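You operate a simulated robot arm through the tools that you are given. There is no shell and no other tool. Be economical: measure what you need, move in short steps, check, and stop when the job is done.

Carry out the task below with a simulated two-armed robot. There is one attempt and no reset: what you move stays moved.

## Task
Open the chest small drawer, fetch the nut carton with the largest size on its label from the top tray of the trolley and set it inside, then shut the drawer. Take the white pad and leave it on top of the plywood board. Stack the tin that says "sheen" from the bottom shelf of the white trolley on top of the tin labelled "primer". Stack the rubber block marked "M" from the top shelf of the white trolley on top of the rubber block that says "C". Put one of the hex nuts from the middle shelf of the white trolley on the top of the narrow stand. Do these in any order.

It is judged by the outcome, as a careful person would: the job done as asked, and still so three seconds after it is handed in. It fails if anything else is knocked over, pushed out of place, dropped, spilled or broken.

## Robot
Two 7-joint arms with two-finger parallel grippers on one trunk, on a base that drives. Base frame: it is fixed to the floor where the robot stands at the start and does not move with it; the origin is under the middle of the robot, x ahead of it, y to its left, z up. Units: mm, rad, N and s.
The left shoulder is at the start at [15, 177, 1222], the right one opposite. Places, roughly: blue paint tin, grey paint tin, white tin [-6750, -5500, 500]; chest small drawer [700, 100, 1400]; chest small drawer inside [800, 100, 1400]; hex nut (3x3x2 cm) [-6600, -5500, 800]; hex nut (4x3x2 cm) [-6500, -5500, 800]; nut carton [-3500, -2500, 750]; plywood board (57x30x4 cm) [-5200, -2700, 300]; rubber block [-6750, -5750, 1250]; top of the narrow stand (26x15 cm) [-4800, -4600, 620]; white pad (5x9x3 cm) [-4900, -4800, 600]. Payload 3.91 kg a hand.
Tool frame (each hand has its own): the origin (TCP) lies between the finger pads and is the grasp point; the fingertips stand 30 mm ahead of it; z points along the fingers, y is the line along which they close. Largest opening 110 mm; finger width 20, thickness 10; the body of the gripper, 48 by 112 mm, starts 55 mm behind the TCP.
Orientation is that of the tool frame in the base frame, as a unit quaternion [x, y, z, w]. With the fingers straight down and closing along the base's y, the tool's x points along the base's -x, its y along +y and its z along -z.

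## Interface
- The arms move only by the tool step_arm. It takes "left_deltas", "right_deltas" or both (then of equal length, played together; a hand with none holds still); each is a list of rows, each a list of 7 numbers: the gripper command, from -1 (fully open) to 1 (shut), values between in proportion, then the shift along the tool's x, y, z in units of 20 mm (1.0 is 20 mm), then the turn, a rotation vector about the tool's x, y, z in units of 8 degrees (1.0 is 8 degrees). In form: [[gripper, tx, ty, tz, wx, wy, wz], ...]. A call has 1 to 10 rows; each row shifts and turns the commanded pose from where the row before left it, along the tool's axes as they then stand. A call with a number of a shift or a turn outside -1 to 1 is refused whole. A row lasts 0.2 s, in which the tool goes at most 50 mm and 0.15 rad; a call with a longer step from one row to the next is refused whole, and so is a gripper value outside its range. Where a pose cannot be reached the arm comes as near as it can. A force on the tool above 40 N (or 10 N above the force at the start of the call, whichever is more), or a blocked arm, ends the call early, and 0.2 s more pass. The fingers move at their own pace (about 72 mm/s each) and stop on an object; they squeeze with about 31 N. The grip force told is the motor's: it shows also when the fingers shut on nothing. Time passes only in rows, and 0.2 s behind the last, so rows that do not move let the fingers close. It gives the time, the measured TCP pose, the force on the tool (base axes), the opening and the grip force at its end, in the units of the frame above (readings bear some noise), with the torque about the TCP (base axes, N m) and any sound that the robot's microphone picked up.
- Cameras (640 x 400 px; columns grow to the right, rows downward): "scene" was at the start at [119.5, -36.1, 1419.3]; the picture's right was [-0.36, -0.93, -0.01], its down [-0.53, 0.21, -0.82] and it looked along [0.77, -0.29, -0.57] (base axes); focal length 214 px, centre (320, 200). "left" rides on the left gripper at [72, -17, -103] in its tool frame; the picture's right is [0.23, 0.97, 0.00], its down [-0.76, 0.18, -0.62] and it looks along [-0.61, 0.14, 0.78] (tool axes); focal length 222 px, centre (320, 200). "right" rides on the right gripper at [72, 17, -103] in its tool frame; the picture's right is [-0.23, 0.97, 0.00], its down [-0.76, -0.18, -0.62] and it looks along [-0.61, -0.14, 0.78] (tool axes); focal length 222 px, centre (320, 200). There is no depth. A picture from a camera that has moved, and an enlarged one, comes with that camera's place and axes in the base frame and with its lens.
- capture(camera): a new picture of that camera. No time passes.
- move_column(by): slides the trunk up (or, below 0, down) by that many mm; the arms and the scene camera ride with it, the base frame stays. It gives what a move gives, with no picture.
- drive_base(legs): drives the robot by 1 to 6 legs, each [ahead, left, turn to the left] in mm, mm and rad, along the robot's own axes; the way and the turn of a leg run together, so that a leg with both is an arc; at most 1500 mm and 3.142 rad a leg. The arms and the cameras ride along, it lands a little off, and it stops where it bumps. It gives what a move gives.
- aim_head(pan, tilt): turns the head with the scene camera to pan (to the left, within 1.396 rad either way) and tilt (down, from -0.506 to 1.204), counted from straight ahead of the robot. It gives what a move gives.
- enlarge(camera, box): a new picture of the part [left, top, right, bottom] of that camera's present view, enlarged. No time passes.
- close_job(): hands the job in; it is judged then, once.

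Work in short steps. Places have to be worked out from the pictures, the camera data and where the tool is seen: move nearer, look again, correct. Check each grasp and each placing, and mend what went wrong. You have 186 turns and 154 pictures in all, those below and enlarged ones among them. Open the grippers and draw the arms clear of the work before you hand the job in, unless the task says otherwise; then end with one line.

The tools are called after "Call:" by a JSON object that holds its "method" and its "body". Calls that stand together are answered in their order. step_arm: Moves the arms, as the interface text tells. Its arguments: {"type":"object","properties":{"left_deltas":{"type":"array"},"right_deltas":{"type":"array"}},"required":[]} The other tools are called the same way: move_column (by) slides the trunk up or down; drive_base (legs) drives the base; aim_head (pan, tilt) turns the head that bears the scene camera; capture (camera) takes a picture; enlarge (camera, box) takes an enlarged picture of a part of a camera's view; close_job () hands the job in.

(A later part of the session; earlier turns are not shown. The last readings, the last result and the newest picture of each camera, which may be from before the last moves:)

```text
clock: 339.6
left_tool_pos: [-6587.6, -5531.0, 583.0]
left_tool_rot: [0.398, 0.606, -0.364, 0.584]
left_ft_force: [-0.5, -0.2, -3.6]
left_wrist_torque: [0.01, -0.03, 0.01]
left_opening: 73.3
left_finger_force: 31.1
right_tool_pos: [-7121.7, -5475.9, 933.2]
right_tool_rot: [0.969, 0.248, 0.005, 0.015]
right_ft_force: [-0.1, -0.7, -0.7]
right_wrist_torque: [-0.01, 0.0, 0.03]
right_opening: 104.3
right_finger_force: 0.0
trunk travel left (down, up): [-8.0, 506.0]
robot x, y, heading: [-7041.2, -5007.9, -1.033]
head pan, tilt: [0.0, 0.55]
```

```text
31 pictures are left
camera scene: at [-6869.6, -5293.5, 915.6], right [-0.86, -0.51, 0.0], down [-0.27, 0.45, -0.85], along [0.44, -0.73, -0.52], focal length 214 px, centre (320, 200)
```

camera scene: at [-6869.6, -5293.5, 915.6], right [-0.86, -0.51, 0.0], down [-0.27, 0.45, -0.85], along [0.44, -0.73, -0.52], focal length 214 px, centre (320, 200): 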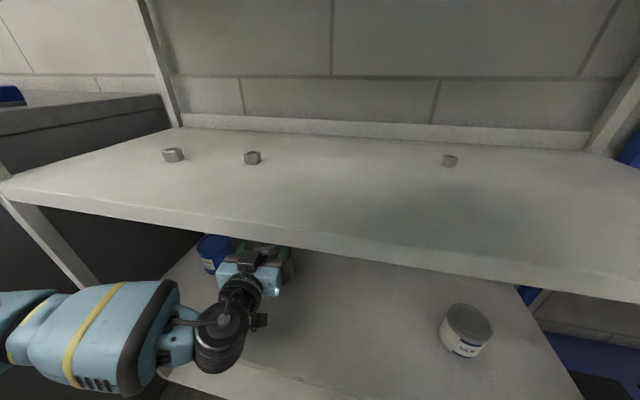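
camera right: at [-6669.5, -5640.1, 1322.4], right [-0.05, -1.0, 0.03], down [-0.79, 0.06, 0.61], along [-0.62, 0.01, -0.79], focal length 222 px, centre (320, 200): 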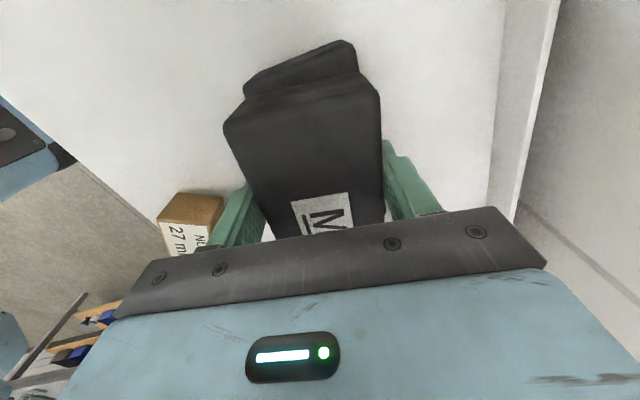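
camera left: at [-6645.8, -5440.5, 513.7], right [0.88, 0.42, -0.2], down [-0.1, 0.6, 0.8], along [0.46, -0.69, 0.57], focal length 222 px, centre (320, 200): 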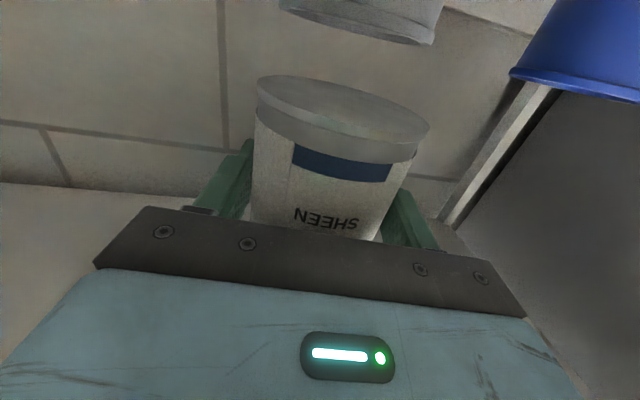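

Primer is 62 mm ahead; drive 58.

Call:
{"method": "drive_base", "body": {"legs": [[58, 0, 0]]}}

Call:
{"method": "capture", "body": {"camera": "left"}}

Call:
{"method": "enlarge", "body": {"camera": "scene", "box": [170, 210, 330, 310]}}

```text
clock: 340.7
left_tool_pos: [-6565.6, -5580.2, 582.5]
left_tool_rot: [0.401, 0.604, -0.366, 0.583]
left_ft_force: [0.9, 0.1, -3.2]
left_wrist_torque: [0.01, -0.03, -0.03]
left_opening: 73.3
left_finger_force: 31.0
right_tool_pos: [-7101.0, -5509.7, 938.7]
right_tool_rot: [0.967, 0.254, 0.004, 0.028]
right_ft_force: [0.7, -0.8, 0.2]
right_wrist_torque: [-0.01, -0.04, -0.03]
right_opening: 104.5
right_finger_force: 0.0
trunk travel left (down, up): [-8.0, 506.0]
robot x, y, heading: [-7011.2, -5051.1, -1.034]
head pan, tilt: [0.0, 0.55]
stopped in leg 1: the robot was blocked; the commanded pose is now the measured one
```

```text
30 pictures are left
camera left: at [-6623.3, -5488.8, 515.1], right [0.89, 0.41, -0.2], down [-0.1, 0.6, 0.8], along [0.45, -0.69, 0.57], focal length 222 px, centre (320, 200)
```

left: 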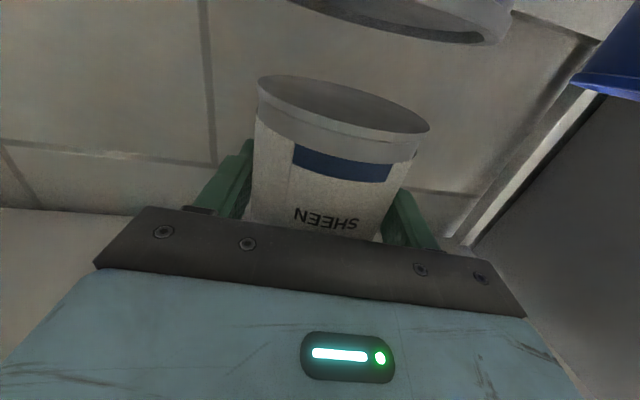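

```text
4.00 times, centred on (250, 260) of scene
camera zoom: at [-6846.6, -5339.2, 916.8], right [-0.86, -0.5, 0.0], down [-0.26, 0.45, -0.85], along [0.43, -0.74, -0.52], focal length 858 px, centre (600, -40)
```

zoom: 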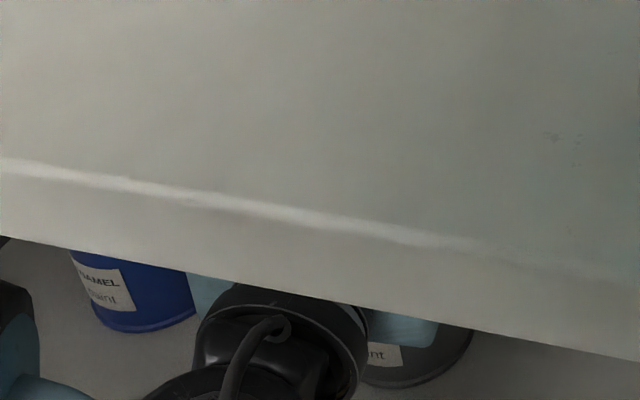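

The right hand touched the trolley's front post. I pull it back 50 mm, then make the last correction (10 ahead, 18 left) to centre over the primer ≈(−6545,−5583).

Call:
{"method": "step_arm", "body": {"right_deltas": [[-0.9, 0, -0.8, 0, 0, 0, 0], [-0.9, 0, -0.9, 0, 0, 0, 0], [-0.9, 0, -0.9, 0, 0, 0, 0]]}}

Call:
{"method": "drive_base", "body": {"legs": [[0, 18, 0], [10, 0, 0]]}}

Call:
{"method": "capture", "body": {"camera": "left"}}

```text
clock: 341.5
left_tool_pos: [-6562.7, -5580.9, 581.9]
left_tool_rot: [0.401, 0.604, -0.367, 0.582]
left_ft_force: [-0.3, 0.5, -2.9]
left_wrist_torque: [0.02, -0.01, 0.0]
left_opening: 73.1
left_finger_force: 31.3
right_tool_pos: [-7123.6, -5467.6, 932.3]
right_tool_rot: [0.967, 0.254, 0.002, 0.025]
right_ft_force: [-0.1, -0.5, -0.1]
right_wrist_torque: [-0.01, 0.01, 0.0]
right_opening: 104.6
right_finger_force: 0.1
trunk travel left (down, up): [-8.0, 506.0]
robot x, y, heading: [-7010.2, -5053.5, -1.042]
head pan, tilt: [0.0, 0.55]
```

```text
clock: 342.7
left_tool_pos: [-6542.8, -5580.7, 582.0]
left_tool_rot: [0.401, 0.605, -0.366, 0.582]
left_ft_force: [-0.2, -0.3, -2.9]
left_wrist_torque: [-0.03, 0.03, -0.01]
left_opening: 72.9
left_finger_force: 31.0
right_tool_pos: [-7103.0, -5466.7, 932.1]
right_tool_rot: [0.967, 0.254, 0.002, 0.024]
right_ft_force: [0.2, -0.2, 0.1]
right_wrist_torque: [0.01, -0.01, -0.02]
right_opening: 104.5
right_finger_force: 0.0
trunk travel left (down, up): [-8.0, 506.0]
robot x, y, heading: [-6992.1, -5054.3, -1.039]
head pan, tilt: [0.0, 0.55]
```

```text
28 pictures are left
camera left: at [-6600.7, -5489.5, 513.6], right [0.89, 0.41, -0.2], down [-0.09, 0.6, 0.8], along [0.45, -0.69, 0.57], focal length 222 px, centre (320, 200)
```

left: 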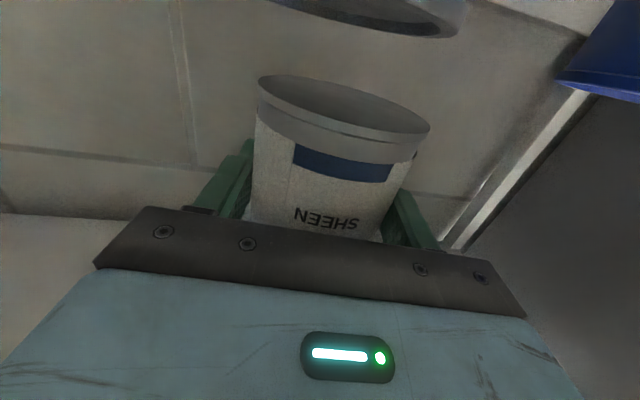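

Direction check agrees: tin is centred over the primer within ~5 mm. Lower in small steps until contact.

Call:
{"method": "step_arm", "body": {"left_deltas": [[1, 0.25, 0, 0, 0, 0, 0], [1, 0.25, 0, 0, 0, 0, 0], [1, 0.15, 0, 0, 0, 0, 0], [1, 0.15, 0, 0, 0, 0, 0], [1, 0.12, 0, 0, 0, 0, 0], [1, 0.12, 0, 0, 0, 0, 0]]}}

```text
clock: 344.1
left_tool_pos: [-6542.7, -5578.0, 559.8]
left_tool_rot: [0.401, 0.605, -0.367, 0.582]
left_ft_force: [0.5, 0.0, -3.6]
left_wrist_torque: [-0.05, 0.03, -0.05]
left_opening: 73.2
left_finger_force: 31.3
right_tool_pos: [-7102.5, -5466.1, 932.5]
right_tool_rot: [0.967, 0.255, 0.002, 0.024]
right_ft_force: [0.6, 0.0, 0.6]
right_wrist_torque: [0.0, 0.0, -0.02]
right_opening: 104.7
right_finger_force: 0.1
trunk travel left (down, up): [-8.0, 506.0]
robot x, y, heading: [-6989.0, -5051.0, -1.044]
head pan, tilt: [0.0, 0.55]
```

Call:
{"method": "step_arm", "body": {"left_deltas": [[1, 0.12, 0, 0, 0, 0, 0], [1, 0.12, 0, 0, 0, 0, 0], [1, 0.1, 0, 0, 0, 0, 0], [1, 0.1, 0, 0, 0, 0, 0]]}}

Call:
{"method": "capture", "body": {"camera": "left"}}

```text
clock: 345.1
left_tool_pos: [-6542.7, -5578.6, 556.1]
left_tool_rot: [0.398, 0.604, -0.367, 0.585]
left_ft_force: [2.4, 2.0, 11.4]
left_wrist_torque: [0.04, 0.36, -0.05]
left_opening: 73.3
left_finger_force: 31.7
right_tool_pos: [-7102.5, -5466.1, 932.7]
right_tool_rot: [0.967, 0.255, 0.001, 0.025]
right_ft_force: [0.3, 1.0, 0.3]
right_wrist_torque: [-0.02, 0.01, 0.01]
right_opening: 104.5
right_finger_force: 0.0
trunk travel left (down, up): [-8.0, 506.0]
robot x, y, heading: [-6991.0, -5053.2, -1.043]
head pan, tilt: [0.0, 0.55]
```

```text
27 pictures are left
camera left: at [-6600.9, -5488.3, 486.8], right [0.89, 0.41, -0.2], down [-0.1, 0.6, 0.79], along [0.45, -0.68, 0.57], focal length 222 px, centre (320, 200)
```

left: 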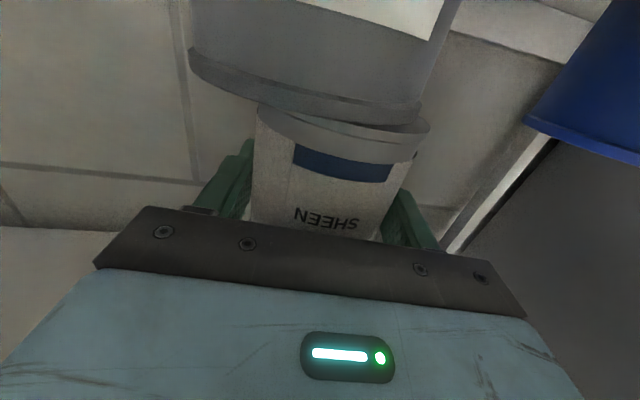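

The hand camera shows the sheen ~15 mm too far left (+x) and ~9 mm too deep. Lift 8 mm, correct with the arm, lower again.

Call:
{"method": "step_arm", "body": {"left_deltas": [[1, -0.4, 0, 0, 0, 0, 0], [1, 0, -0.4, -0.25, 0, 0, 0], [1, 0, -0.35, -0.2, 0, 0, 0], [1, 0.2, 0, 0, 0, 0, 0]]}}

Call:
{"method": "capture", "body": {"camera": "left"}}

```text
clock: 346.1
left_tool_pos: [-6560.7, -5577.2, 556.8]
left_tool_rot: [0.401, 0.605, -0.366, 0.583]
left_ft_force: [-1.1, 0.7, -3.2]
left_wrist_torque: [0.01, 0.01, -0.01]
left_opening: 72.9
left_finger_force: 31.0
right_tool_pos: [-7101.7, -5465.3, 932.7]
right_tool_rot: [0.967, 0.254, 0.002, 0.024]
right_ft_force: [0.2, 0.1, -0.4]
right_wrist_torque: [-0.04, 0.03, 0.02]
right_opening: 104.5
right_finger_force: 0.0
trunk travel left (down, up): [-8.0, 506.0]
robot x, y, heading: [-6992.1, -5057.4, -1.038]
head pan, tilt: [0.0, 0.55]
```

```text
26 pictures are left
camera left: at [-6618.2, -5485.3, 488.7], right [0.89, 0.41, -0.2], down [-0.1, 0.6, 0.8], along [0.45, -0.69, 0.57], focal length 222 px, centre (320, 200)
```

left: 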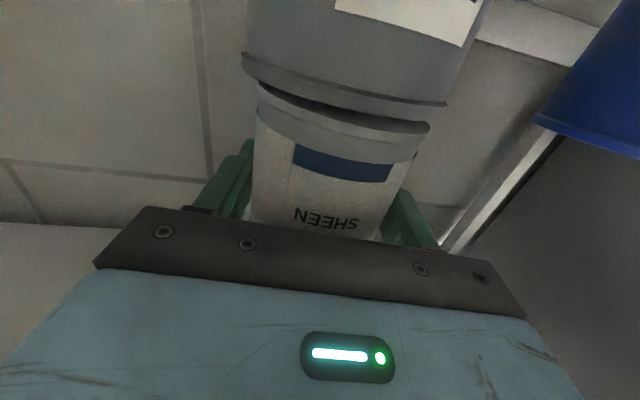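

Now centred. Lower to contact and release; then back out.

Call:
{"method": "step_arm", "body": {"left_deltas": [[1, 0.1, 0, 0.15, 0, 0, 0], [1, 0.1, 0, 0, 0, 0, 0], [1, 0.1, 0, 0, 0, 0, 0], [1, 0.08, 0, 0, 0, 0, 0]]}}

```text
clock: 347.1
left_tool_pos: [-6557.6, -5579.5, 553.9]
left_tool_rot: [0.397, 0.603, -0.368, 0.586]
left_ft_force: [1.7, 4.1, 25.2]
left_wrist_torque: [-0.03, 0.67, -0.09]
left_opening: 73.6
left_finger_force: 31.3
right_tool_pos: [-7103.4, -5463.9, 933.4]
right_tool_rot: [0.967, 0.253, 0.003, 0.025]
right_ft_force: [-0.7, 0.6, -0.6]
right_wrist_torque: [-0.01, 0.0, -0.01]
right_opening: 104.4
right_finger_force: 0.0
trunk travel left (down, up): [-8.0, 506.0]
robot x, y, heading: [-6988.8, -5051.7, -1.039]
head pan, tilt: [0.0, 0.55]
```

Call:
{"method": "step_arm", "body": {"left_deltas": [[0.3, -0.1, 0, 0, 0, 0, 0], [-0.2, 0, 0, 0, 0, 0, 0], [-1, 0, 0, 0, 0, 0, 0], [-1, 0, 0, 0, 0, 0, 0]]}}

Call:
{"method": "drive_base", "body": {"legs": [[-200, 0, 0]]}}

Call:
{"method": "capture", "body": {"camera": "scene"}}

```text
clock: 348.1
left_tool_pos: [-6558.6, -5578.9, 549.0]
left_tool_rot: [0.402, 0.605, -0.366, 0.582]
left_ft_force: [0.6, 0.3, 0.2]
left_wrist_torque: [0.0, 0.0, -0.01]
left_opening: 110.2
left_finger_force: 0.1
right_tool_pos: [-7101.9, -5466.2, 933.1]
right_tool_rot: [0.967, 0.254, 0.002, 0.024]
right_ft_force: [0.4, -0.4, 0.5]
right_wrist_torque: [0.04, 0.0, 0.0]
right_opening: 104.4
right_finger_force: 0.1
trunk travel left (down, up): [-8.0, 506.0]
robot x, y, heading: [-6992.0, -5052.6, -1.04]
head pan, tilt: [0.0, 0.55]
```

```text
clock: 349.7
left_tool_pos: [-6660.8, -5407.9, 551.6]
left_tool_rot: [0.4, 0.605, -0.366, 0.583]
left_ft_force: [0.4, 0.2, -0.8]
left_wrist_torque: [0.01, 0.0, 0.05]
left_opening: 110.1
left_finger_force: 0.0
right_tool_pos: [-7203.9, -5291.9, 933.2]
right_tool_rot: [0.967, 0.255, 0.002, 0.025]
right_ft_force: [-0.1, 0.6, -0.4]
right_wrist_torque: [-0.02, 0.02, 0.0]
right_opening: 104.5
right_finger_force: 0.0
trunk travel left (down, up): [-8.0, 506.0]
robot x, y, heading: [-7093.7, -4882.4, -1.037]
head pan, tilt: [0.0, 0.55]
```

```text
25 pictures are left
camera scene: at [-6925.3, -5167.4, 915.9], right [-0.86, -0.51, 0.0], down [-0.26, 0.45, -0.85], along [0.43, -0.74, -0.52], focal length 214 px, centre (320, 200)
```

scene: 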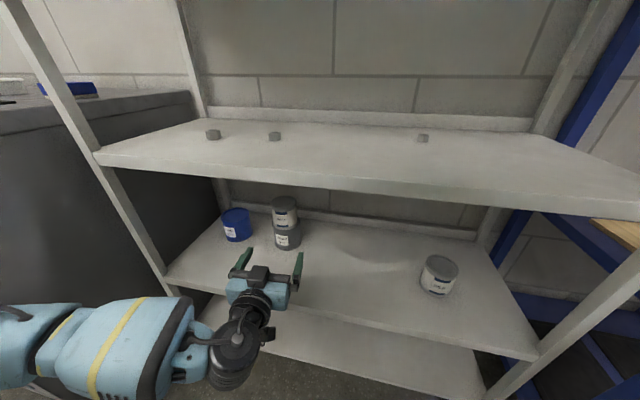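

Sheen stands on primer. Next a hex nut from the middle shelf (middle one ≈(−6587,−5540)). Back off, raise trunk 220, pitch the left hand down ~38° and narrow the fingers.

Call:
{"method": "drive_base", "body": {"legs": [[-150, 0, 0]]}}

Call:
{"method": "move_column", "body": {"by": 220}}

Call:
{"method": "step_arm", "body": {"left_deltas": [[-0.2, -0.6, 0, 0, 0, 1, 0], [-0.2, -0.6, 0, 0, 0, 1, 0], [-0.2, -0.6, 0, 0, 0, 1, 0], [-0.2, -0.5, 0, 0, 0, 1, 0], [-0.2, -0.4, 0, 0, 0, 0.7, 0]]}}

Call:
{"method": "drive_base", "body": {"legs": [[170, 0, 0]]}}

Call:
{"method": "capture", "body": {"camera": "left"}}

Call:
{"method": "capture", "body": {"camera": "scene"}}

```text
clock: 351.1
left_tool_pos: [-6739.0, -5276.3, 549.5]
left_tool_rot: [0.402, 0.604, -0.368, 0.582]
left_ft_force: [-0.8, 0.8, 0.0]
left_wrist_torque: [0.0, 0.01, -0.01]
left_opening: 110.1
left_finger_force: 0.0
right_tool_pos: [-7283.3, -5160.8, 933.4]
right_tool_rot: [0.967, 0.253, 0.002, 0.024]
right_ft_force: [-0.4, 0.2, -0.3]
right_wrist_torque: [0.01, -0.01, 0.02]
right_opening: 104.6
right_finger_force: 0.0
trunk travel left (down, up): [-8.0, 506.0]
robot x, y, heading: [-7170.4, -4748.0, -1.044]
head pan, tilt: [0.0, 0.55]
```

```text
clock: 353.4
left_tool_pos: [-6742.1, -5268.3, 820.2]
left_tool_rot: [0.39, 0.58, -0.379, 0.607]
left_ft_force: [-0.2, -0.2, 0.1]
left_wrist_torque: [0.0, 0.01, 0.05]
left_opening: 110.1
left_finger_force: 0.1
right_tool_pos: [-7282.7, -5160.4, 1151.0]
right_tool_rot: [0.967, 0.254, 0.001, 0.024]
right_ft_force: [0.3, 0.5, 0.1]
right_wrist_torque: [0.0, 0.0, 0.0]
right_opening: 104.3
right_finger_force: 0.0
trunk travel left (down, up): [-228.0, 286.0]
robot x, y, heading: [-7164.3, -4747.8, -1.041]
head pan, tilt: [0.0, 0.55]
```

```text
clock: 354.6
left_tool_pos: [-6712.1, -5268.8, 871.1]
left_tool_rot: [0.492, 0.745, -0.233, 0.386]
left_ft_force: [0.4, 0.6, 0.6]
left_wrist_torque: [0.02, 0.0, 0.02]
left_opening: 65.8
left_finger_force: 0.1
left hand out of reach, approached as far as the arm can: row 4
right_tool_pos: [-7282.9, -5160.1, 1151.9]
right_tool_rot: [0.967, 0.254, 0.002, 0.024]
right_ft_force: [0.5, -0.2, -0.1]
right_wrist_torque: [-0.01, -0.01, 0.01]
right_opening: 104.4
right_finger_force: 0.0
trunk travel left (down, up): [-228.0, 286.0]
robot x, y, heading: [-7168.7, -4745.1, -1.041]
head pan, tilt: [0.0, 0.55]
```

```text
clock: 356.1
left_tool_pos: [-6627.5, -5418.7, 869.4]
left_tool_rot: [0.493, 0.743, -0.235, 0.387]
left_ft_force: [1.1, -0.4, -0.4]
left_wrist_torque: [-0.01, 0.0, 0.01]
left_opening: 66.0
left_finger_force: 0.1
right_tool_pos: [-7198.0, -5308.5, 1153.0]
right_tool_rot: [0.968, 0.251, 0.002, 0.024]
right_ft_force: [0.0, -0.4, 0.8]
right_wrist_torque: [0.05, 0.01, -0.01]
right_opening: 104.5
right_finger_force: 0.1
trunk travel left (down, up): [-228.0, 286.0]
robot x, y, heading: [-7083.4, -4897.5, -1.048]
head pan, tilt: [0.0, 0.55]
```

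```text
24 pictures are left
camera left: at [-6694.4, -5309.9, 871.7], right [0.84, 0.52, -0.15], down [0.11, 0.11, 0.99], along [0.53, -0.85, 0.03], focal length 222 px, centre (320, 200)
```

left: 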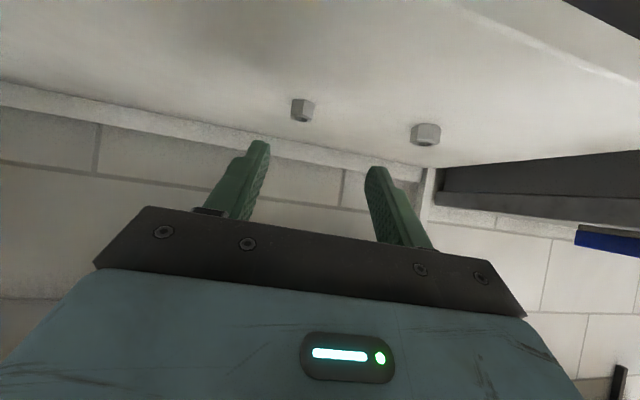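

```text
23 pictures are left
camera scene: at [-6957.5, -5116.6, 1152.9], right [-0.87, -0.5, 0.0], down [-0.26, 0.45, -0.85], along [0.43, -0.74, -0.52], focal length 214 px, centre (320, 200)
```

scene: 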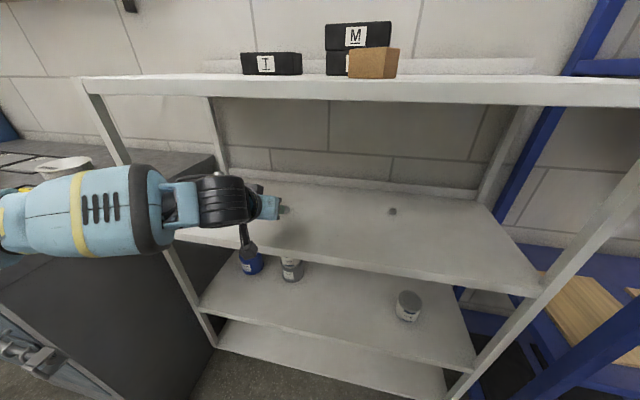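

Nut M ≈(−6596,−5530). Drive 80 ahead, then move the hand down toward it, partially, and check.

Call:
{"method": "drive_base", "body": {"legs": [[80, 0, 0]]}}

Call:
{"method": "step_arm", "body": {"left_deltas": [[-0.3, 0.35, -0.45, 0.5, 0, 0, 0], [-0.3, 0.35, -0.45, 0.5, 0, 0, 0], [-0.3, 0.35, -0.43, 0.5, 0, 0, 0], [-0.3, 0.3, 0, 0.3, 0, 0, 0]]}}

Call:
{"method": "capture", "body": {"camera": "left"}}

```text
clock: 357.1
left_tool_pos: [-6588.3, -5486.7, 870.1]
left_tool_rot: [0.492, 0.744, -0.234, 0.386]
left_ft_force: [0.9, 0.3, -0.3]
left_wrist_torque: [0.0, -0.02, 0.01]
left_opening: 66.1
left_finger_force: 0.0
right_tool_pos: [-7158.8, -5376.7, 1153.1]
right_tool_rot: [0.968, 0.25, 0.002, 0.024]
right_ft_force: [0.2, -0.3, -0.1]
right_wrist_torque: [0.01, 0.01, 0.0]
right_opening: 104.3
right_finger_force: 0.1
trunk travel left (down, up): [-228.0, 286.0]
robot x, y, heading: [-7046.5, -4963.6, -1.047]
head pan, tilt: [0.0, 0.55]
```

```text
clock: 358.1
left_tool_pos: [-6592.4, -5493.3, 829.7]
left_tool_rot: [0.492, 0.743, -0.235, 0.387]
left_ft_force: [-0.2, -0.1, 0.9]
left_wrist_torque: [-0.02, -0.01, 0.02]
left_opening: 71.5
left_finger_force: 0.1
left hand out of reach, approached as far as the arm can: row 2, 3
right_tool_pos: [-7158.1, -5375.7, 1152.6]
right_tool_rot: [0.968, 0.251, 0.002, 0.024]
right_ft_force: [0.0, 0.0, -0.1]
right_wrist_torque: [-0.01, -0.03, 0.02]
right_opening: 104.4
right_finger_force: 0.1
trunk travel left (down, up): [-228.0, 286.0]
robot x, y, heading: [-7044.3, -4964.4, -1.045]
head pan, tilt: [0.0, 0.55]
```

```text
22 pictures are left
camera left: at [-6659.1, -5384.4, 830.9], right [0.84, 0.52, -0.15], down [0.11, 0.11, 0.99], along [0.53, -0.85, 0.03], focal length 222 px, centre (320, 200)
```

left: 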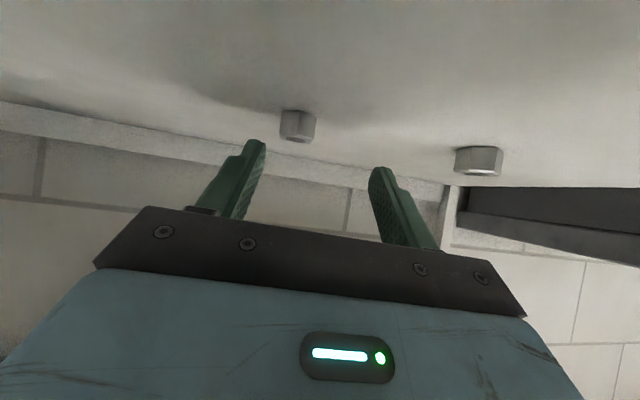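

Nut at (−6597,−5528). Use base: right 20, ahead 10; then trunk down 22.

Call:
{"method": "drive_base", "body": {"legs": [[10, -20, 0]]}}

Call:
{"method": "move_column", "body": {"by": -20}}

Call:
{"method": "capture", "body": {"camera": "left"}}

```text
clock: 359.0
left_tool_pos: [-6605.2, -5511.8, 827.8]
left_tool_rot: [0.493, 0.743, -0.235, 0.387]
left_ft_force: [0.5, -0.2, -0.7]
left_wrist_torque: [-0.01, 0.02, -0.05]
left_opening: 71.4
left_finger_force: 0.0
right_tool_pos: [-7171.0, -5396.2, 1153.3]
right_tool_rot: [0.968, 0.249, 0.002, 0.024]
right_ft_force: [0.1, 0.4, 0.0]
right_wrist_torque: [0.02, 0.03, 0.0]
right_opening: 104.4
right_finger_force: 0.0
trunk travel left (down, up): [-228.0, 286.0]
robot x, y, heading: [-7055.1, -4981.5, -1.045]
head pan, tilt: [0.0, 0.55]
```

```text
clock: 359.7
left_tool_pos: [-6604.5, -5511.9, 809.1]
left_tool_rot: [0.493, 0.743, -0.235, 0.387]
left_ft_force: [0.0, 0.9, -0.7]
left_wrist_torque: [-0.02, -0.01, 0.01]
left_opening: 71.3
left_finger_force: 0.1
right_tool_pos: [-7171.0, -5394.1, 1131.9]
right_tool_rot: [0.967, 0.252, 0.002, 0.025]
right_ft_force: [-0.1, 0.0, 0.7]
right_wrist_torque: [-0.03, 0.01, -0.02]
right_opening: 104.6
right_finger_force: 0.0
trunk travel left (down, up): [-208.0, 306.0]
robot x, y, heading: [-7058.9, -4984.4, -1.051]
head pan, tilt: [0.0, 0.55]
```

```text
21 pictures are left
camera left: at [-6671.4, -5402.6, 811.2], right [0.84, 0.52, -0.15], down [0.11, 0.11, 0.99], along [0.53, -0.85, 0.03], focal length 222 px, centre (320, 200)
```

left: 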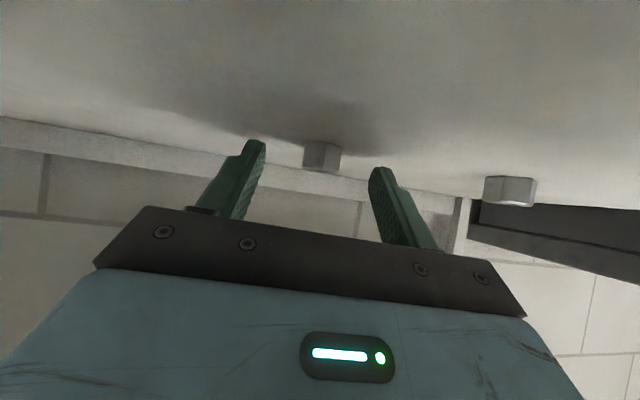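

Nut is at the fingertips' plane; drive 9 more, lower 4, and close.

Call:
{"method": "drive_base", "body": {"legs": [[10, 0, 0]]}}

Call:
{"method": "move_column", "body": {"by": -4}}

Call:
{"method": "step_arm", "body": {"left_deltas": [[0.3, 0, 0, 0, 0, 0, 0], [1, 0, 0, 0, 0, 0, 0], [1, 0, 0, 0, 0, 0, 0], [1, 0, 0, 0, 0, 0, 0]]}}

Call:
{"method": "capture", "body": {"camera": "left"}}

```text
clock: 360.4
left_tool_pos: [-6599.9, -5520.5, 809.8]
left_tool_rot: [0.492, 0.743, -0.234, 0.387]
left_ft_force: [0.1, -0.5, 0.5]
left_wrist_torque: [0.0, 0.03, 0.03]
left_opening: 71.4
left_finger_force: 0.0
right_tool_pos: [-7164.9, -5403.7, 1132.9]
right_tool_rot: [0.968, 0.252, 0.001, 0.024]
right_ft_force: [0.1, -0.8, -0.5]
right_wrist_torque: [-0.01, -0.01, 0.01]
right_opening: 104.4
right_finger_force: 0.1
trunk travel left (down, up): [-208.0, 306.0]
robot x, y, heading: [-7052.1, -4989.9, -1.049]
head pan, tilt: [0.0, 0.55]
```

```text
clock: 360.9
left_tool_pos: [-6599.0, -5519.4, 806.4]
left_tool_rot: [0.493, 0.743, -0.235, 0.387]
left_ft_force: [-0.1, -0.1, 4.7]
left_wrist_torque: [-0.19, 0.15, -0.01]
left_opening: 71.1
left_finger_force: 0.0
right_tool_pos: [-7165.5, -5402.9, 1130.3]
right_tool_rot: [0.967, 0.252, 0.002, 0.025]
right_ft_force: [-0.8, 0.1, 0.0]
right_wrist_torque: [-0.01, 0.01, -0.04]
right_opening: 104.5
right_finger_force: 0.1
trunk travel left (down, up): [-204.0, 310.0]
robot x, y, heading: [-7052.8, -4990.8, -1.05]
head pan, tilt: [0.0, 0.55]
```

```text
clock: 361.9
left_tool_pos: [-6598.8, -5519.7, 805.7]
left_tool_rot: [0.492, 0.743, -0.235, 0.387]
left_ft_force: [-1.0, -0.7, 7.0]
left_wrist_torque: [-0.15, 0.03, 0.02]
left_opening: 25.8
left_finger_force: 31.2
right_tool_pos: [-7166.3, -5403.1, 1128.9]
right_tool_rot: [0.968, 0.251, 0.002, 0.025]
right_ft_force: [-0.3, -0.3, 0.2]
right_wrist_torque: [0.0, -0.01, 0.01]
right_opening: 104.5
right_finger_force: 0.1
trunk travel left (down, up): [-204.0, 310.0]
robot x, y, heading: [-7048.8, -4990.6, -1.048]
head pan, tilt: [0.0, 0.55]
```

```text
20 pictures are left
camera left: at [-6666.3, -5411.2, 807.6], right [0.84, 0.52, -0.15], down [0.11, 0.11, 0.99], along [0.53, -0.85, 0.03], focal length 222 px, centre (320, 200)
```

left: 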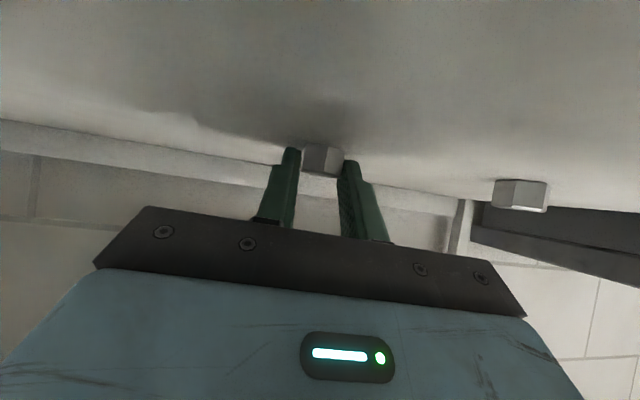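

Nut gripped at 25.8 mm. Lift 50 mm and verify.

Call:
{"method": "move_column", "body": {"by": 50}}

Call:
{"method": "capture", "body": {"camera": "left"}}

```text
clock: 362.9
left_tool_pos: [-6598.3, -5519.1, 854.6]
left_tool_rot: [0.492, 0.744, -0.234, 0.387]
left_ft_force: [-0.5, -0.1, -0.7]
left_wrist_torque: [-0.02, 0.02, 0.0]
left_opening: 25.9
left_finger_force: 30.8
right_tool_pos: [-7167.1, -5403.5, 1179.0]
right_tool_rot: [0.968, 0.25, 0.001, 0.024]
right_ft_force: [-0.1, 0.5, -1.4]
right_wrist_torque: [0.04, -0.01, 0.02]
right_opening: 104.3
right_finger_force: 0.1
trunk travel left (down, up): [-254.0, 260.0]
robot x, y, heading: [-7051.8, -4988.8, -1.048]
head pan, tilt: [0.0, 0.55]
```

```text
19 pictures are left
camera left: at [-6666.1, -5411.5, 856.4], right [0.84, 0.52, -0.15], down [0.11, 0.11, 0.99], along [0.53, -0.85, 0.03], focal length 222 px, centre (320, 200)
```

left: 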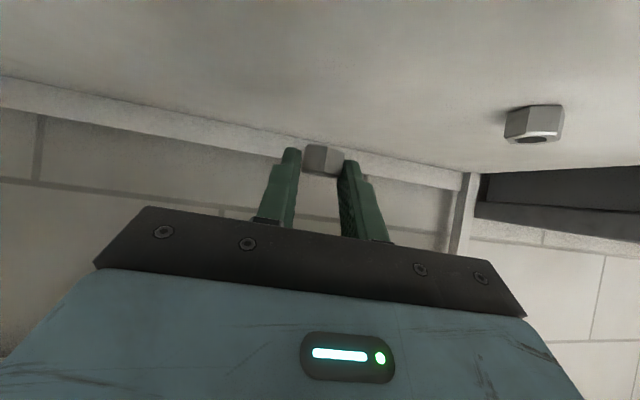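

Nut held. Back off, turn square, raise the trunk; lift/retract the left hand and swing the right hand to fetch the carton from the top shelf.

Call:
{"method": "drive_base", "body": {"legs": [[-230, 0, 0], [0, 0, -0.237]]}}

Call:
{"method": "move_column", "body": {"by": 255}}

Call:
{"method": "step_arm", "body": {"left_deltas": [[1, -0.12, 0, -0.95, 0, 0, 0], [1, -0.12, 0, -0.95, 0, 0, 0], [1, -0.12, 0, -0.95, 0, 0, 0], [1, -0.12, 0, -0.95, 0, 0, 0], [1, -0.12, 0, -0.95, 0, 0, 0], [1, -0.12, 0, -0.95, 0, 0, 0], [1, -0.12, 0, -0.95, 0, 0, 0], [1, -0.12, 0, -0.95, 0, 0, 0], [1, -0.6, 0, -0.5, 0, 0, 0], [1, -0.6, 0, -0.5, 0, 0, 0]], "right_deltas": [[-0.6, 0.69, 0.9, 0.4, 0, 0, 0], [-0.6, 0.69, 0.9, 0.4, 0, 0, 0], [-0.6, 0.69, 0.9, 0.4, 0, 0, 0], [-0.6, 0.69, 0.9, 0.4, 0, 0, 0], [-0.6, 0.69, 0.9, 0.4, 0, 0, 0], [-0.6, 0.69, 0.9, 0.4, 0, 0, 0], [-0.6, 0.69, 0.9, 0, 0, 0, 0], [-0.6, 0.69, 0.9, 0, 0, 0, 0], [-0.6, 0, 0, 0, 0, 0, -1], [-0.6, 0, 0, 0, 0, 0, -1]]}}

Call:
{"method": "step_arm", "body": {"right_deltas": [[-0.6, 0, 0, 0, 0, 0, -1], [-0.6, 0, 0, 0, 0, 0, -1], [-0.6, 0, 0, 0, 0, 0, -1], [-0.6, 0, 0, 0, 0, 0, -1], [-0.6, 0, 0, 0, 0, 0, -1], [-0.6, 0, 0, 0, 0, 0, -0.7]]}}

Call:
{"method": "drive_base", "body": {"legs": [[0, 320, 0], [218, 0, 0]]}}

Call:
{"method": "capture", "body": {"camera": "scene"}}

```text
clock: 365.4
left_tool_pos: [-6848.9, -5406.9, 855.8]
left_tool_rot: [0.574, 0.682, -0.277, 0.358]
left_ft_force: [-0.3, -0.5, -0.8]
left_wrist_torque: [0.02, -0.04, 0.0]
left_opening: 26.2
left_finger_force: 30.8
right_tool_pos: [-7374.6, -5164.8, 1178.9]
right_tool_rot: [0.99, 0.138, 0.0, 0.024]
right_ft_force: [0.6, 0.8, -0.4]
right_wrist_torque: [0.02, 0.03, 0.01]
right_opening: 104.4
right_finger_force: 0.0
trunk travel left (down, up): [-254.0, 260.0]
robot x, y, heading: [-7170.7, -4792.0, -1.275]
head pan, tilt: [0.0, 0.55]
```

```text
clock: 368.1
left_tool_pos: [-6870.4, -5329.4, 1404.1]
left_tool_rot: [0.497, 0.577, -0.383, 0.523]
left_ft_force: [-1.0, -0.7, -1.1]
left_wrist_torque: [-0.02, 0.01, 0.03]
left_opening: 25.9
left_finger_force: 30.8
right_tool_pos: [-7374.0, -5165.5, 1432.7]
right_tool_rot: [0.99, 0.138, -0.001, 0.023]
right_ft_force: [0.8, -0.7, -0.4]
right_wrist_torque: [0.0, 0.0, -0.01]
right_opening: 104.6
right_finger_force: 0.0
trunk travel left (down, up): [-509.0, 5.0]
robot x, y, heading: [-7170.0, -4784.6, -1.273]
head pan, tilt: [0.0, 0.55]
```

```text
clock: 370.3
left_tool_pos: [-6912.1, -5170.7, 1475.1]
left_tool_rot: [0.497, 0.576, -0.385, 0.524]
left_ft_force: [-0.6, -0.8, 0.1]
left_wrist_torque: [0.05, 0.03, 0.03]
left_opening: 26.0
left_finger_force: 31.1
right_tool_pos: [-7242.2, -5271.1, 1384.0]
right_tool_rot: [0.961, 0.276, -0.004, 0.024]
right_ft_force: [0.4, -0.2, 0.5]
right_wrist_torque: [0.01, -0.04, -0.01]
right_opening: 88.0
right_finger_force: 0.1
right hand out of reach, approached as far as the arm can: row 8
trunk travel left (down, up): [-509.0, 5.0]
robot x, y, heading: [-7170.8, -4787.7, -1.278]
head pan, tilt: [0.0, 0.55]
```

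```text
clock: 371.7
left_tool_pos: [-6911.4, -5169.4, 1475.0]
left_tool_rot: [0.496, 0.576, -0.384, 0.524]
left_ft_force: [0.2, -0.4, -0.7]
left_wrist_torque: [0.04, 0.02, 0.0]
left_opening: 26.0
left_finger_force: 31.0
right_tool_pos: [-7242.4, -5269.0, 1384.3]
right_tool_rot: [0.779, 0.627, -0.013, 0.02]
right_ft_force: [-0.1, -0.1, -0.6]
right_wrist_torque: [0.01, 0.0, 0.01]
right_opening: 87.8
right_finger_force: 0.0
trunk travel left (down, up): [-509.0, 5.0]
robot x, y, heading: [-7170.0, -4790.8, -1.279]
head pan, tilt: [0.0, 0.55]
```

```text
clock: 376.3
left_tool_pos: [-6541.0, -5280.3, 1476.0]
left_tool_rot: [0.496, 0.575, -0.385, 0.525]
left_ft_force: [0.5, 0.7, -0.7]
left_wrist_torque: [-0.03, 0.01, -0.02]
left_opening: 26.0
left_finger_force: 31.6
right_tool_pos: [-6871.8, -5379.3, 1386.2]
right_tool_rot: [0.78, 0.626, -0.015, 0.022]
right_ft_force: [-0.4, 1.1, -0.3]
right_wrist_torque: [0.03, 0.01, -0.01]
right_opening: 88.0
right_finger_force: 0.1
trunk travel left (down, up): [-509.0, 5.0]
robot x, y, heading: [-6799.7, -4900.1, -1.28]
head pan, tilt: [0.0, 0.55]
```

```text
18 pictures are left
camera scene: at [-6768.4, -5001.1, 1460.7], right [-0.96, -0.29, 0.0], down [-0.15, 0.5, -0.85], along [0.25, -0.82, -0.52], focal length 214 px, centre (320, 200)
```

scene: 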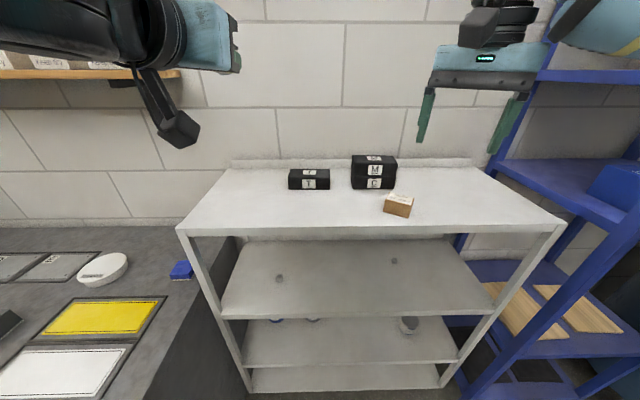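

Carton still at (−6826,−5503). Drive 135 ahead, lower the right hand 150 mm and check.

Call:
{"method": "drive_base", "body": {"legs": [[133, 8, 0]]}}

Call:
{"method": "step_arm", "body": {"right_deltas": [[-0.6, 0, 0, 1, 0, 0, 0], [-0.6, 0, 0, 1, 0, 0, 0], [-0.6, 0, 0, 1, 0, 0, 0], [-0.6, 0, 0, 1, 0, 0, 0], [-0.6, 0, 0, 1, 0, 0, 0], [-0.6, 0, 0, 1, 0, 0, 0], [-0.6, 0, 0, 1, 0, 0, 0], [-0.6, 0, 0, 0.5, 0, 0, 0]]}}

Call:
{"method": "capture", "body": {"camera": "right"}}

```text
clock: 377.6
left_tool_pos: [-6496.8, -5401.7, 1476.4]
left_tool_rot: [0.495, 0.574, -0.386, 0.526]
left_ft_force: [-1.0, 0.8, -1.5]
left_wrist_torque: [0.02, -0.01, 0.02]
left_opening: 26.3
left_finger_force: 31.2
right_tool_pos: [-6826.8, -5501.4, 1386.4]
right_tool_rot: [0.78, 0.625, -0.014, 0.023]
right_ft_force: [-0.7, 1.1, 0.5]
right_wrist_torque: [-0.04, 0.03, -0.01]
right_opening: 88.1
right_finger_force: 0.0
trunk travel left (down, up): [-509.0, 5.0]
robot x, y, heading: [-6752.2, -5022.3, -1.274]
head pan, tilt: [0.0, 0.55]
```

```text
clock: 379.4
left_tool_pos: [-6496.2, -5403.6, 1475.4]
left_tool_rot: [0.495, 0.576, -0.385, 0.525]
left_ft_force: [0.9, 0.2, -1.5]
left_wrist_torque: [0.01, 0.04, -0.01]
left_opening: 25.8
left_finger_force: 31.1
right_tool_pos: [-6825.9, -5510.4, 1235.1]
right_tool_rot: [0.78, 0.625, -0.014, 0.021]
right_ft_force: [0.5, 0.8, -0.1]
right_wrist_torque: [0.01, -0.04, 0.0]
right_opening: 88.1
right_finger_force: 0.1
trunk travel left (down, up): [-509.0, 5.0]
robot x, y, heading: [-6751.0, -5026.8, -1.276]
head pan, tilt: [0.0, 0.55]
```

```text
17 pictures are left
camera right: at [-6795.3, -5438.8, 1333.5], right [0.9, -0.43, 0.03], down [-0.34, -0.67, 0.66], along [-0.27, -0.6, -0.75], focal length 222 px, centre (320, 200)
```

right: 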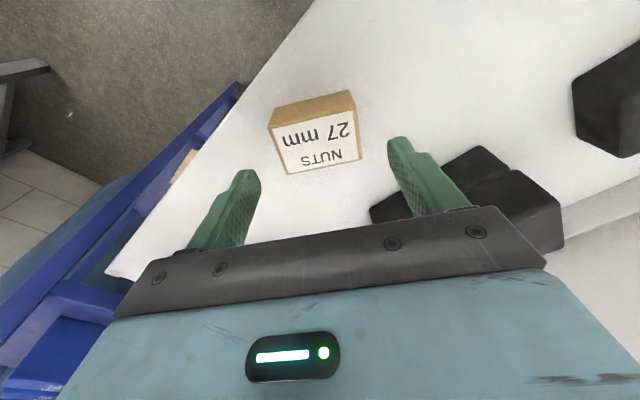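

Carton is right under the hand. Lower 58 mm, grip, lift.

Call:
{"method": "step_arm", "body": {"right_deltas": [[-0.6, 0, 0, 0.9, 0, 0, 0], [-0.6, 0, 0, 0.9, 0, 0, 0], [-0.6, 0, 0, 0.9, 0, 0, 0], [-0.6, 0, 0, 0.2, 0, 0, 0], [1, 0, 0, 0, 0, 0, 0], [1, 0, 0, 0, 0, 0, 0], [1, 0, 0, -0.5, 0, 0, 0], [1, 0, 0, -1, 0, 0, 0], [1, 0, 0, -1, 0, 0, 0], [1, 0, 0, -1, 0, 0, 0]]}}

Call:
{"method": "step_arm", "body": {"right_deltas": [[1, 0, 0, -1, 0, 0, 0], [1, 0, 0, -1, 0, 0, 0], [1, 0, 0, -1, 0, 0, 0]]}}

Call:
{"method": "drive_base", "body": {"legs": [[-350, 0, 0]]}}

Call:
{"method": "capture", "body": {"camera": "scene"}}

```text
clock: 381.6
left_tool_pos: [-6497.2, -5402.5, 1475.7]
left_tool_rot: [0.496, 0.575, -0.386, 0.524]
left_ft_force: [0.2, -0.8, -0.8]
left_wrist_torque: [-0.03, 0.01, 0.02]
left_opening: 25.9
left_finger_force: 30.5
right_tool_pos: [-6826.8, -5508.1, 1248.1]
right_tool_rot: [0.78, 0.625, -0.013, 0.021]
right_ft_force: [0.4, 0.1, -1.7]
right_wrist_torque: [-0.01, 0.02, -0.06]
right_opening: 64.8
right_finger_force: 30.9
trunk travel left (down, up): [-509.0, 5.0]
robot x, y, heading: [-6750.6, -5018.8, -1.279]
head pan, tilt: [0.0, 0.55]
```

```text
clock: 382.4
left_tool_pos: [-6496.9, -5403.8, 1474.7]
left_tool_rot: [0.496, 0.575, -0.385, 0.524]
left_ft_force: [-0.1, 0.6, -0.4]
left_wrist_torque: [0.02, -0.04, 0.02]
left_opening: 26.0
left_finger_force: 31.2
right_tool_pos: [-6825.5, -5507.0, 1307.3]
right_tool_rot: [0.78, 0.625, -0.013, 0.022]
right_ft_force: [0.1, 0.5, -2.1]
right_wrist_torque: [0.0, 0.01, 0.01]
right_opening: 65.0
right_finger_force: 30.9
trunk travel left (down, up): [-509.0, 5.0]
robot x, y, heading: [-6752.9, -5021.0, -1.276]
head pan, tilt: [0.0, 0.55]
```

```text
clock: 384.7
left_tool_pos: [-6595.1, -5074.1, 1474.2]
left_tool_rot: [0.496, 0.576, -0.385, 0.524]
left_ft_force: [0.5, 0.3, -0.2]
left_wrist_torque: [0.0, -0.03, -0.04]
left_opening: 25.7
left_finger_force: 31.1
right_tool_pos: [-6925.7, -5177.3, 1306.1]
right_tool_rot: [0.779, 0.626, -0.013, 0.02]
right_ft_force: [-1.3, 0.4, -2.5]
right_wrist_torque: [0.03, -0.01, 0.01]
right_opening: 64.7
right_finger_force: 31.0
trunk travel left (down, up): [-509.0, 5.0]
robot x, y, heading: [-6852.8, -4694.1, -1.279]
head pan, tilt: [0.0, 0.55]
```

```text
16 pictures are left
camera scene: at [-6822.6, -4794.9, 1460.3], right [-0.96, -0.29, 0.0], down [-0.15, 0.5, -0.85], along [0.25, -0.82, -0.52], focal length 214 px, centre (320, 200)
```

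scene: 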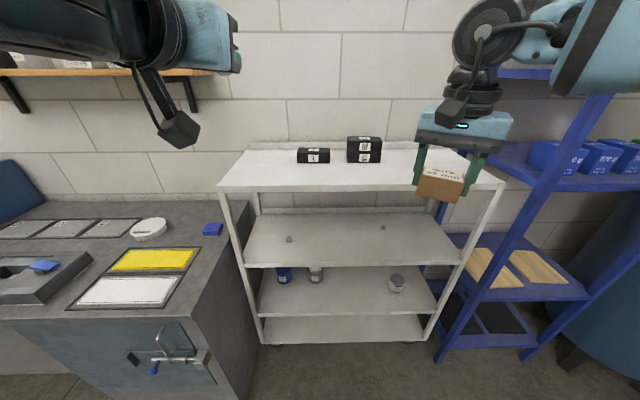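

Carton re-held; everything on the trolley is in place. Drive along the bench to the narrow stand.

Call:
{"method": "drive_base", "body": {"legs": [[-211, 0, 0], [0, 1400, 0], [0, 489, 0]]}}

Call:
{"method": "move_column", "body": {"by": -400}}

Call:
{"method": "step_arm", "body": {"left_deltas": [[1, 0.9, 0, 0, 0, 0.9, 0], [1, 0.9, 0, 0.1, 0, 0.9, 0], [1, 0.9, 0, 0.3, 0, 0.9, 0], [1, 0.85, 0, 0.5, 0, 0.7, 0], [1, 0.8, 0, 0.59, 0, 0, 0], [1, 0.8, 0, 0.59, 0, 0, 0], [1, 0.8, 0, 0.59, 0, 0, 0], [1, 0.8, 0, 0.59, 0, 0, 0], [1, 0.8, 0, 0.59, 0, 0, 0], [1, 0.8, 0, 0.59, 0, 0, 0]]}}

Call:
{"method": "step_arm", "body": {"left_deltas": [[1, 0.8, 0, 0.59, 0, 0, 0], [1, 0.8, 0, 0.59, 0, 0, 0], [1, 0.8, 0, 0.59, 0, 0, 0], [1, 0.8, 0, 0.59, 0, 0, 0], [1, 0.8, 0, 0.59, 0, 0, 0], [1, 0.8, 0, 0.59, 0, 0, 0]]}}

Call:
{"method": "aim_head", "body": {"pan": 0.3, "tilt": 0.7}}

Call:
{"method": "capture", "body": {"camera": "scene"}}

```text
clock: 402.7
left_tool_pos: [-4856.5, -4318.3, 1475.7]
left_tool_rot: [0.494, 0.577, -0.382, 0.526]
left_ft_force: [0.3, -0.6, 0.0]
left_wrist_torque: [-0.01, -0.02, -0.02]
left_opening: 25.6
left_finger_force: 31.6
right_tool_pos: [-5186.1, -4424.5, 1306.4]
right_tool_rot: [0.777, 0.63, -0.013, 0.021]
right_ft_force: [-0.7, 0.2, -3.1]
right_wrist_torque: [-0.01, -0.03, 0.01]
right_opening: 64.8
right_finger_force: 31.0
trunk travel left (down, up): [-509.0, 5.0]
robot x, y, heading: [-5116.7, -3940.9, -1.268]
head pan, tilt: [0.0, 0.55]
```

```text
clock: 406.5
left_tool_pos: [-4848.8, -4321.4, 1072.6]
left_tool_rot: [0.49, 0.586, -0.379, 0.522]
left_ft_force: [0.3, 0.2, -1.0]
left_wrist_torque: [0.03, -0.03, 0.0]
left_opening: 25.6
left_finger_force: 31.0
right_tool_pos: [-5184.8, -4424.6, 907.6]
right_tool_rot: [0.777, 0.629, -0.012, 0.021]
right_ft_force: [0.2, 0.6, -2.5]
right_wrist_torque: [-0.02, 0.0, -0.02]
right_opening: 64.6
right_finger_force: 31.8
trunk travel left (down, up): [-109.0, 405.0]
robot x, y, heading: [-5116.6, -3938.1, -1.27]
head pan, tilt: [0.0, 0.55]
```

```text
clock: 408.7
left_tool_pos: [-4847.1, -4321.8, 895.2]
left_tool_rot: [0.57, 0.686, -0.255, 0.375]
left_ft_force: [0.0, -0.3, -0.9]
left_wrist_torque: [-0.02, -0.04, -0.03]
left_opening: 25.5
left_finger_force: 31.1
left hand out of reach, approached as far as the arm can: row 9, 10
right_tool_pos: [-5184.6, -4424.1, 906.9]
right_tool_rot: [0.777, 0.629, -0.013, 0.021]
right_ft_force: [-0.3, -0.2, -2.3]
right_wrist_torque: [-0.02, 0.02, 0.01]
right_opening: 64.7
right_finger_force: 31.2
trunk travel left (down, up): [-109.0, 405.0]
robot x, y, heading: [-5115.8, -3938.4, -1.263]
head pan, tilt: [0.0, 0.55]
```

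```text
clock: 410.1
left_tool_pos: [-4850.5, -4373.0, 807.8]
left_tool_rot: [0.57, 0.685, -0.255, 0.375]
left_ft_force: [0.5, -0.4, -0.5]
left_wrist_torque: [0.01, 0.0, -0.02]
left_opening: 25.4
left_finger_force: 30.3
left hand out of reach, approached as far as the arm can: row 1, 2, 3, 4, 5, 6
right_tool_pos: [-5185.5, -4422.8, 907.4]
right_tool_rot: [0.777, 0.629, -0.014, 0.021]
right_ft_force: [-0.2, 0.0, -2.7]
right_wrist_torque: [0.02, 0.01, -0.01]
right_opening: 64.9
right_finger_force: 31.0
trunk travel left (down, up): [-109.0, 405.0]
robot x, y, heading: [-5116.1, -3944.1, -1.268]
head pan, tilt: [0.0, 0.55]
```

```text
clock: 410.9
left_tool_pos: [-4850.4, -4372.3, 808.5]
left_tool_rot: [0.569, 0.686, -0.254, 0.376]
left_ft_force: [-1.7, 0.0, -0.5]
left_wrist_torque: [0.0, -0.01, -0.01]
left_opening: 25.4
left_finger_force: 31.0
right_tool_pos: [-5186.0, -4423.6, 906.4]
right_tool_rot: [0.777, 0.629, -0.013, 0.021]
right_ft_force: [0.1, 0.3, -2.1]
right_wrist_torque: [0.01, -0.01, -0.01]
right_opening: 65.0
right_finger_force: 31.1
trunk travel left (down, up): [-109.0, 405.0]
robot x, y, heading: [-5117.6, -3937.9, -1.269]
head pan, tilt: [0.3, 0.7]
```

```text
15 pictures are left
camera scene: at [-5006.4, -4213.4, 1000.8], right [-0.82, -0.57, 0.0], down [-0.36, 0.53, -0.77], along [0.43, -0.63, -0.64], focal length 214 px, centre (320, 200)
```

scene: 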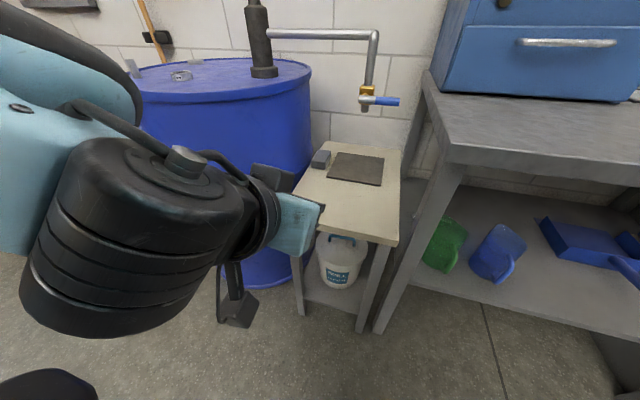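

Stand is unchanged. Raise the right hand 140 mm (to clear the bench), lower the trunk 105, shift right 47 and ahead 150, then check.

Call:
{"method": "step_arm", "body": {"right_deltas": [[1, 0, 0, -1, 0, 0, 0], [1, 0, 0, -1, 0, 0, 0], [1, 0, 0, -1, 0, 0, 0], [1, 0, 0, -1, 0, 0, 0], [1, 0, 0, -1, 0, 0, 0], [1, 0, 0, -1, 0, 0, 0], [1, 0, 0, -1, 0, 0, 0]]}}

Call:
{"method": "move_column", "body": {"by": -105}}

Call:
{"method": "drive_base", "body": {"legs": [[0, -47, 0], [150, 0, 0]]}}

Call:
{"method": "capture", "body": {"camera": "left"}}

```text
clock: 412.5
left_tool_pos: [-4851.3, -4373.2, 807.2]
left_tool_rot: [0.57, 0.685, -0.254, 0.375]
left_ft_force: [-1.0, -0.1, -0.9]
left_wrist_torque: [-0.01, -0.02, 0.0]
left_opening: 25.2
left_finger_force: 30.7
right_tool_pos: [-5185.9, -4416.5, 1047.3]
right_tool_rot: [0.777, 0.63, -0.013, 0.022]
right_ft_force: [0.3, -0.2, -2.7]
right_wrist_torque: [0.0, 0.0, 0.01]
right_opening: 65.0
right_finger_force: 31.0
trunk travel left (down, up): [-109.0, 405.0]
robot x, y, heading: [-5116.8, -3939.9, -1.268]
head pan, tilt: [0.3, 0.7]
```

```text
clock: 413.9
left_tool_pos: [-4844.1, -4394.7, 696.4]
left_tool_rot: [0.577, 0.694, -0.242, 0.356]
left_ft_force: [-0.7, 0.3, -0.1]
left_wrist_torque: [0.01, 0.02, 0.01]
left_opening: 25.5
left_finger_force: 31.1
right_tool_pos: [-5186.0, -4416.1, 941.8]
right_tool_rot: [0.777, 0.629, -0.013, 0.02]
right_ft_force: [-0.5, 0.1, -3.2]
right_wrist_torque: [0.01, 0.01, 0.0]
right_opening: 64.9
right_finger_force: 31.1
trunk travel left (down, up): [-4.0, 510.0]
robot x, y, heading: [-5113.6, -3937.5, -1.271]
head pan, tilt: [0.3, 0.7]
```

```text
clock: 416.0
left_tool_pos: [-4847.0, -4551.8, 695.7]
left_tool_rot: [0.578, 0.693, -0.243, 0.355]
left_ft_force: [0.4, -0.8, 0.1]
left_wrist_torque: [-0.03, 0.03, 0.0]
left_opening: 24.9
left_finger_force: 30.6
right_tool_pos: [-5188.1, -4575.4, 941.1]
right_tool_rot: [0.778, 0.628, -0.013, 0.021]
right_ft_force: [-0.2, 0.3, -2.2]
right_wrist_torque: [0.01, 0.01, -0.01]
right_opening: 64.6
right_finger_force: 30.9
trunk travel left (down, up): [-4.0, 510.0]
robot x, y, heading: [-5115.8, -4095.0, -1.271]
head pan, tilt: [0.3, 0.7]
```

```text
14 pictures are left
camera left: at [-4891.5, -4433.1, 702.9], right [0.93, 0.35, -0.1], down [0.1, 0.03, 0.99], along [0.35, -0.94, -0.01], focal length 222 px, centre (320, 200)
```

left: 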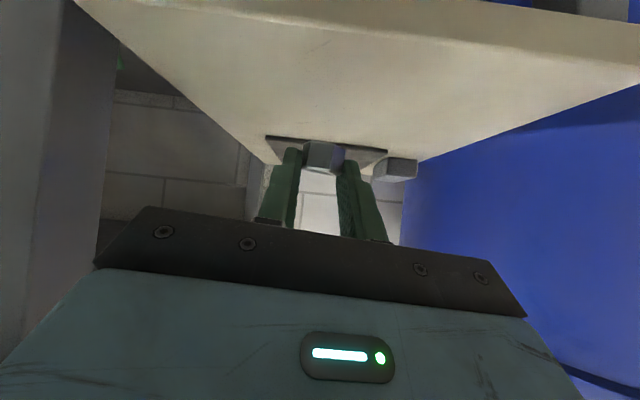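

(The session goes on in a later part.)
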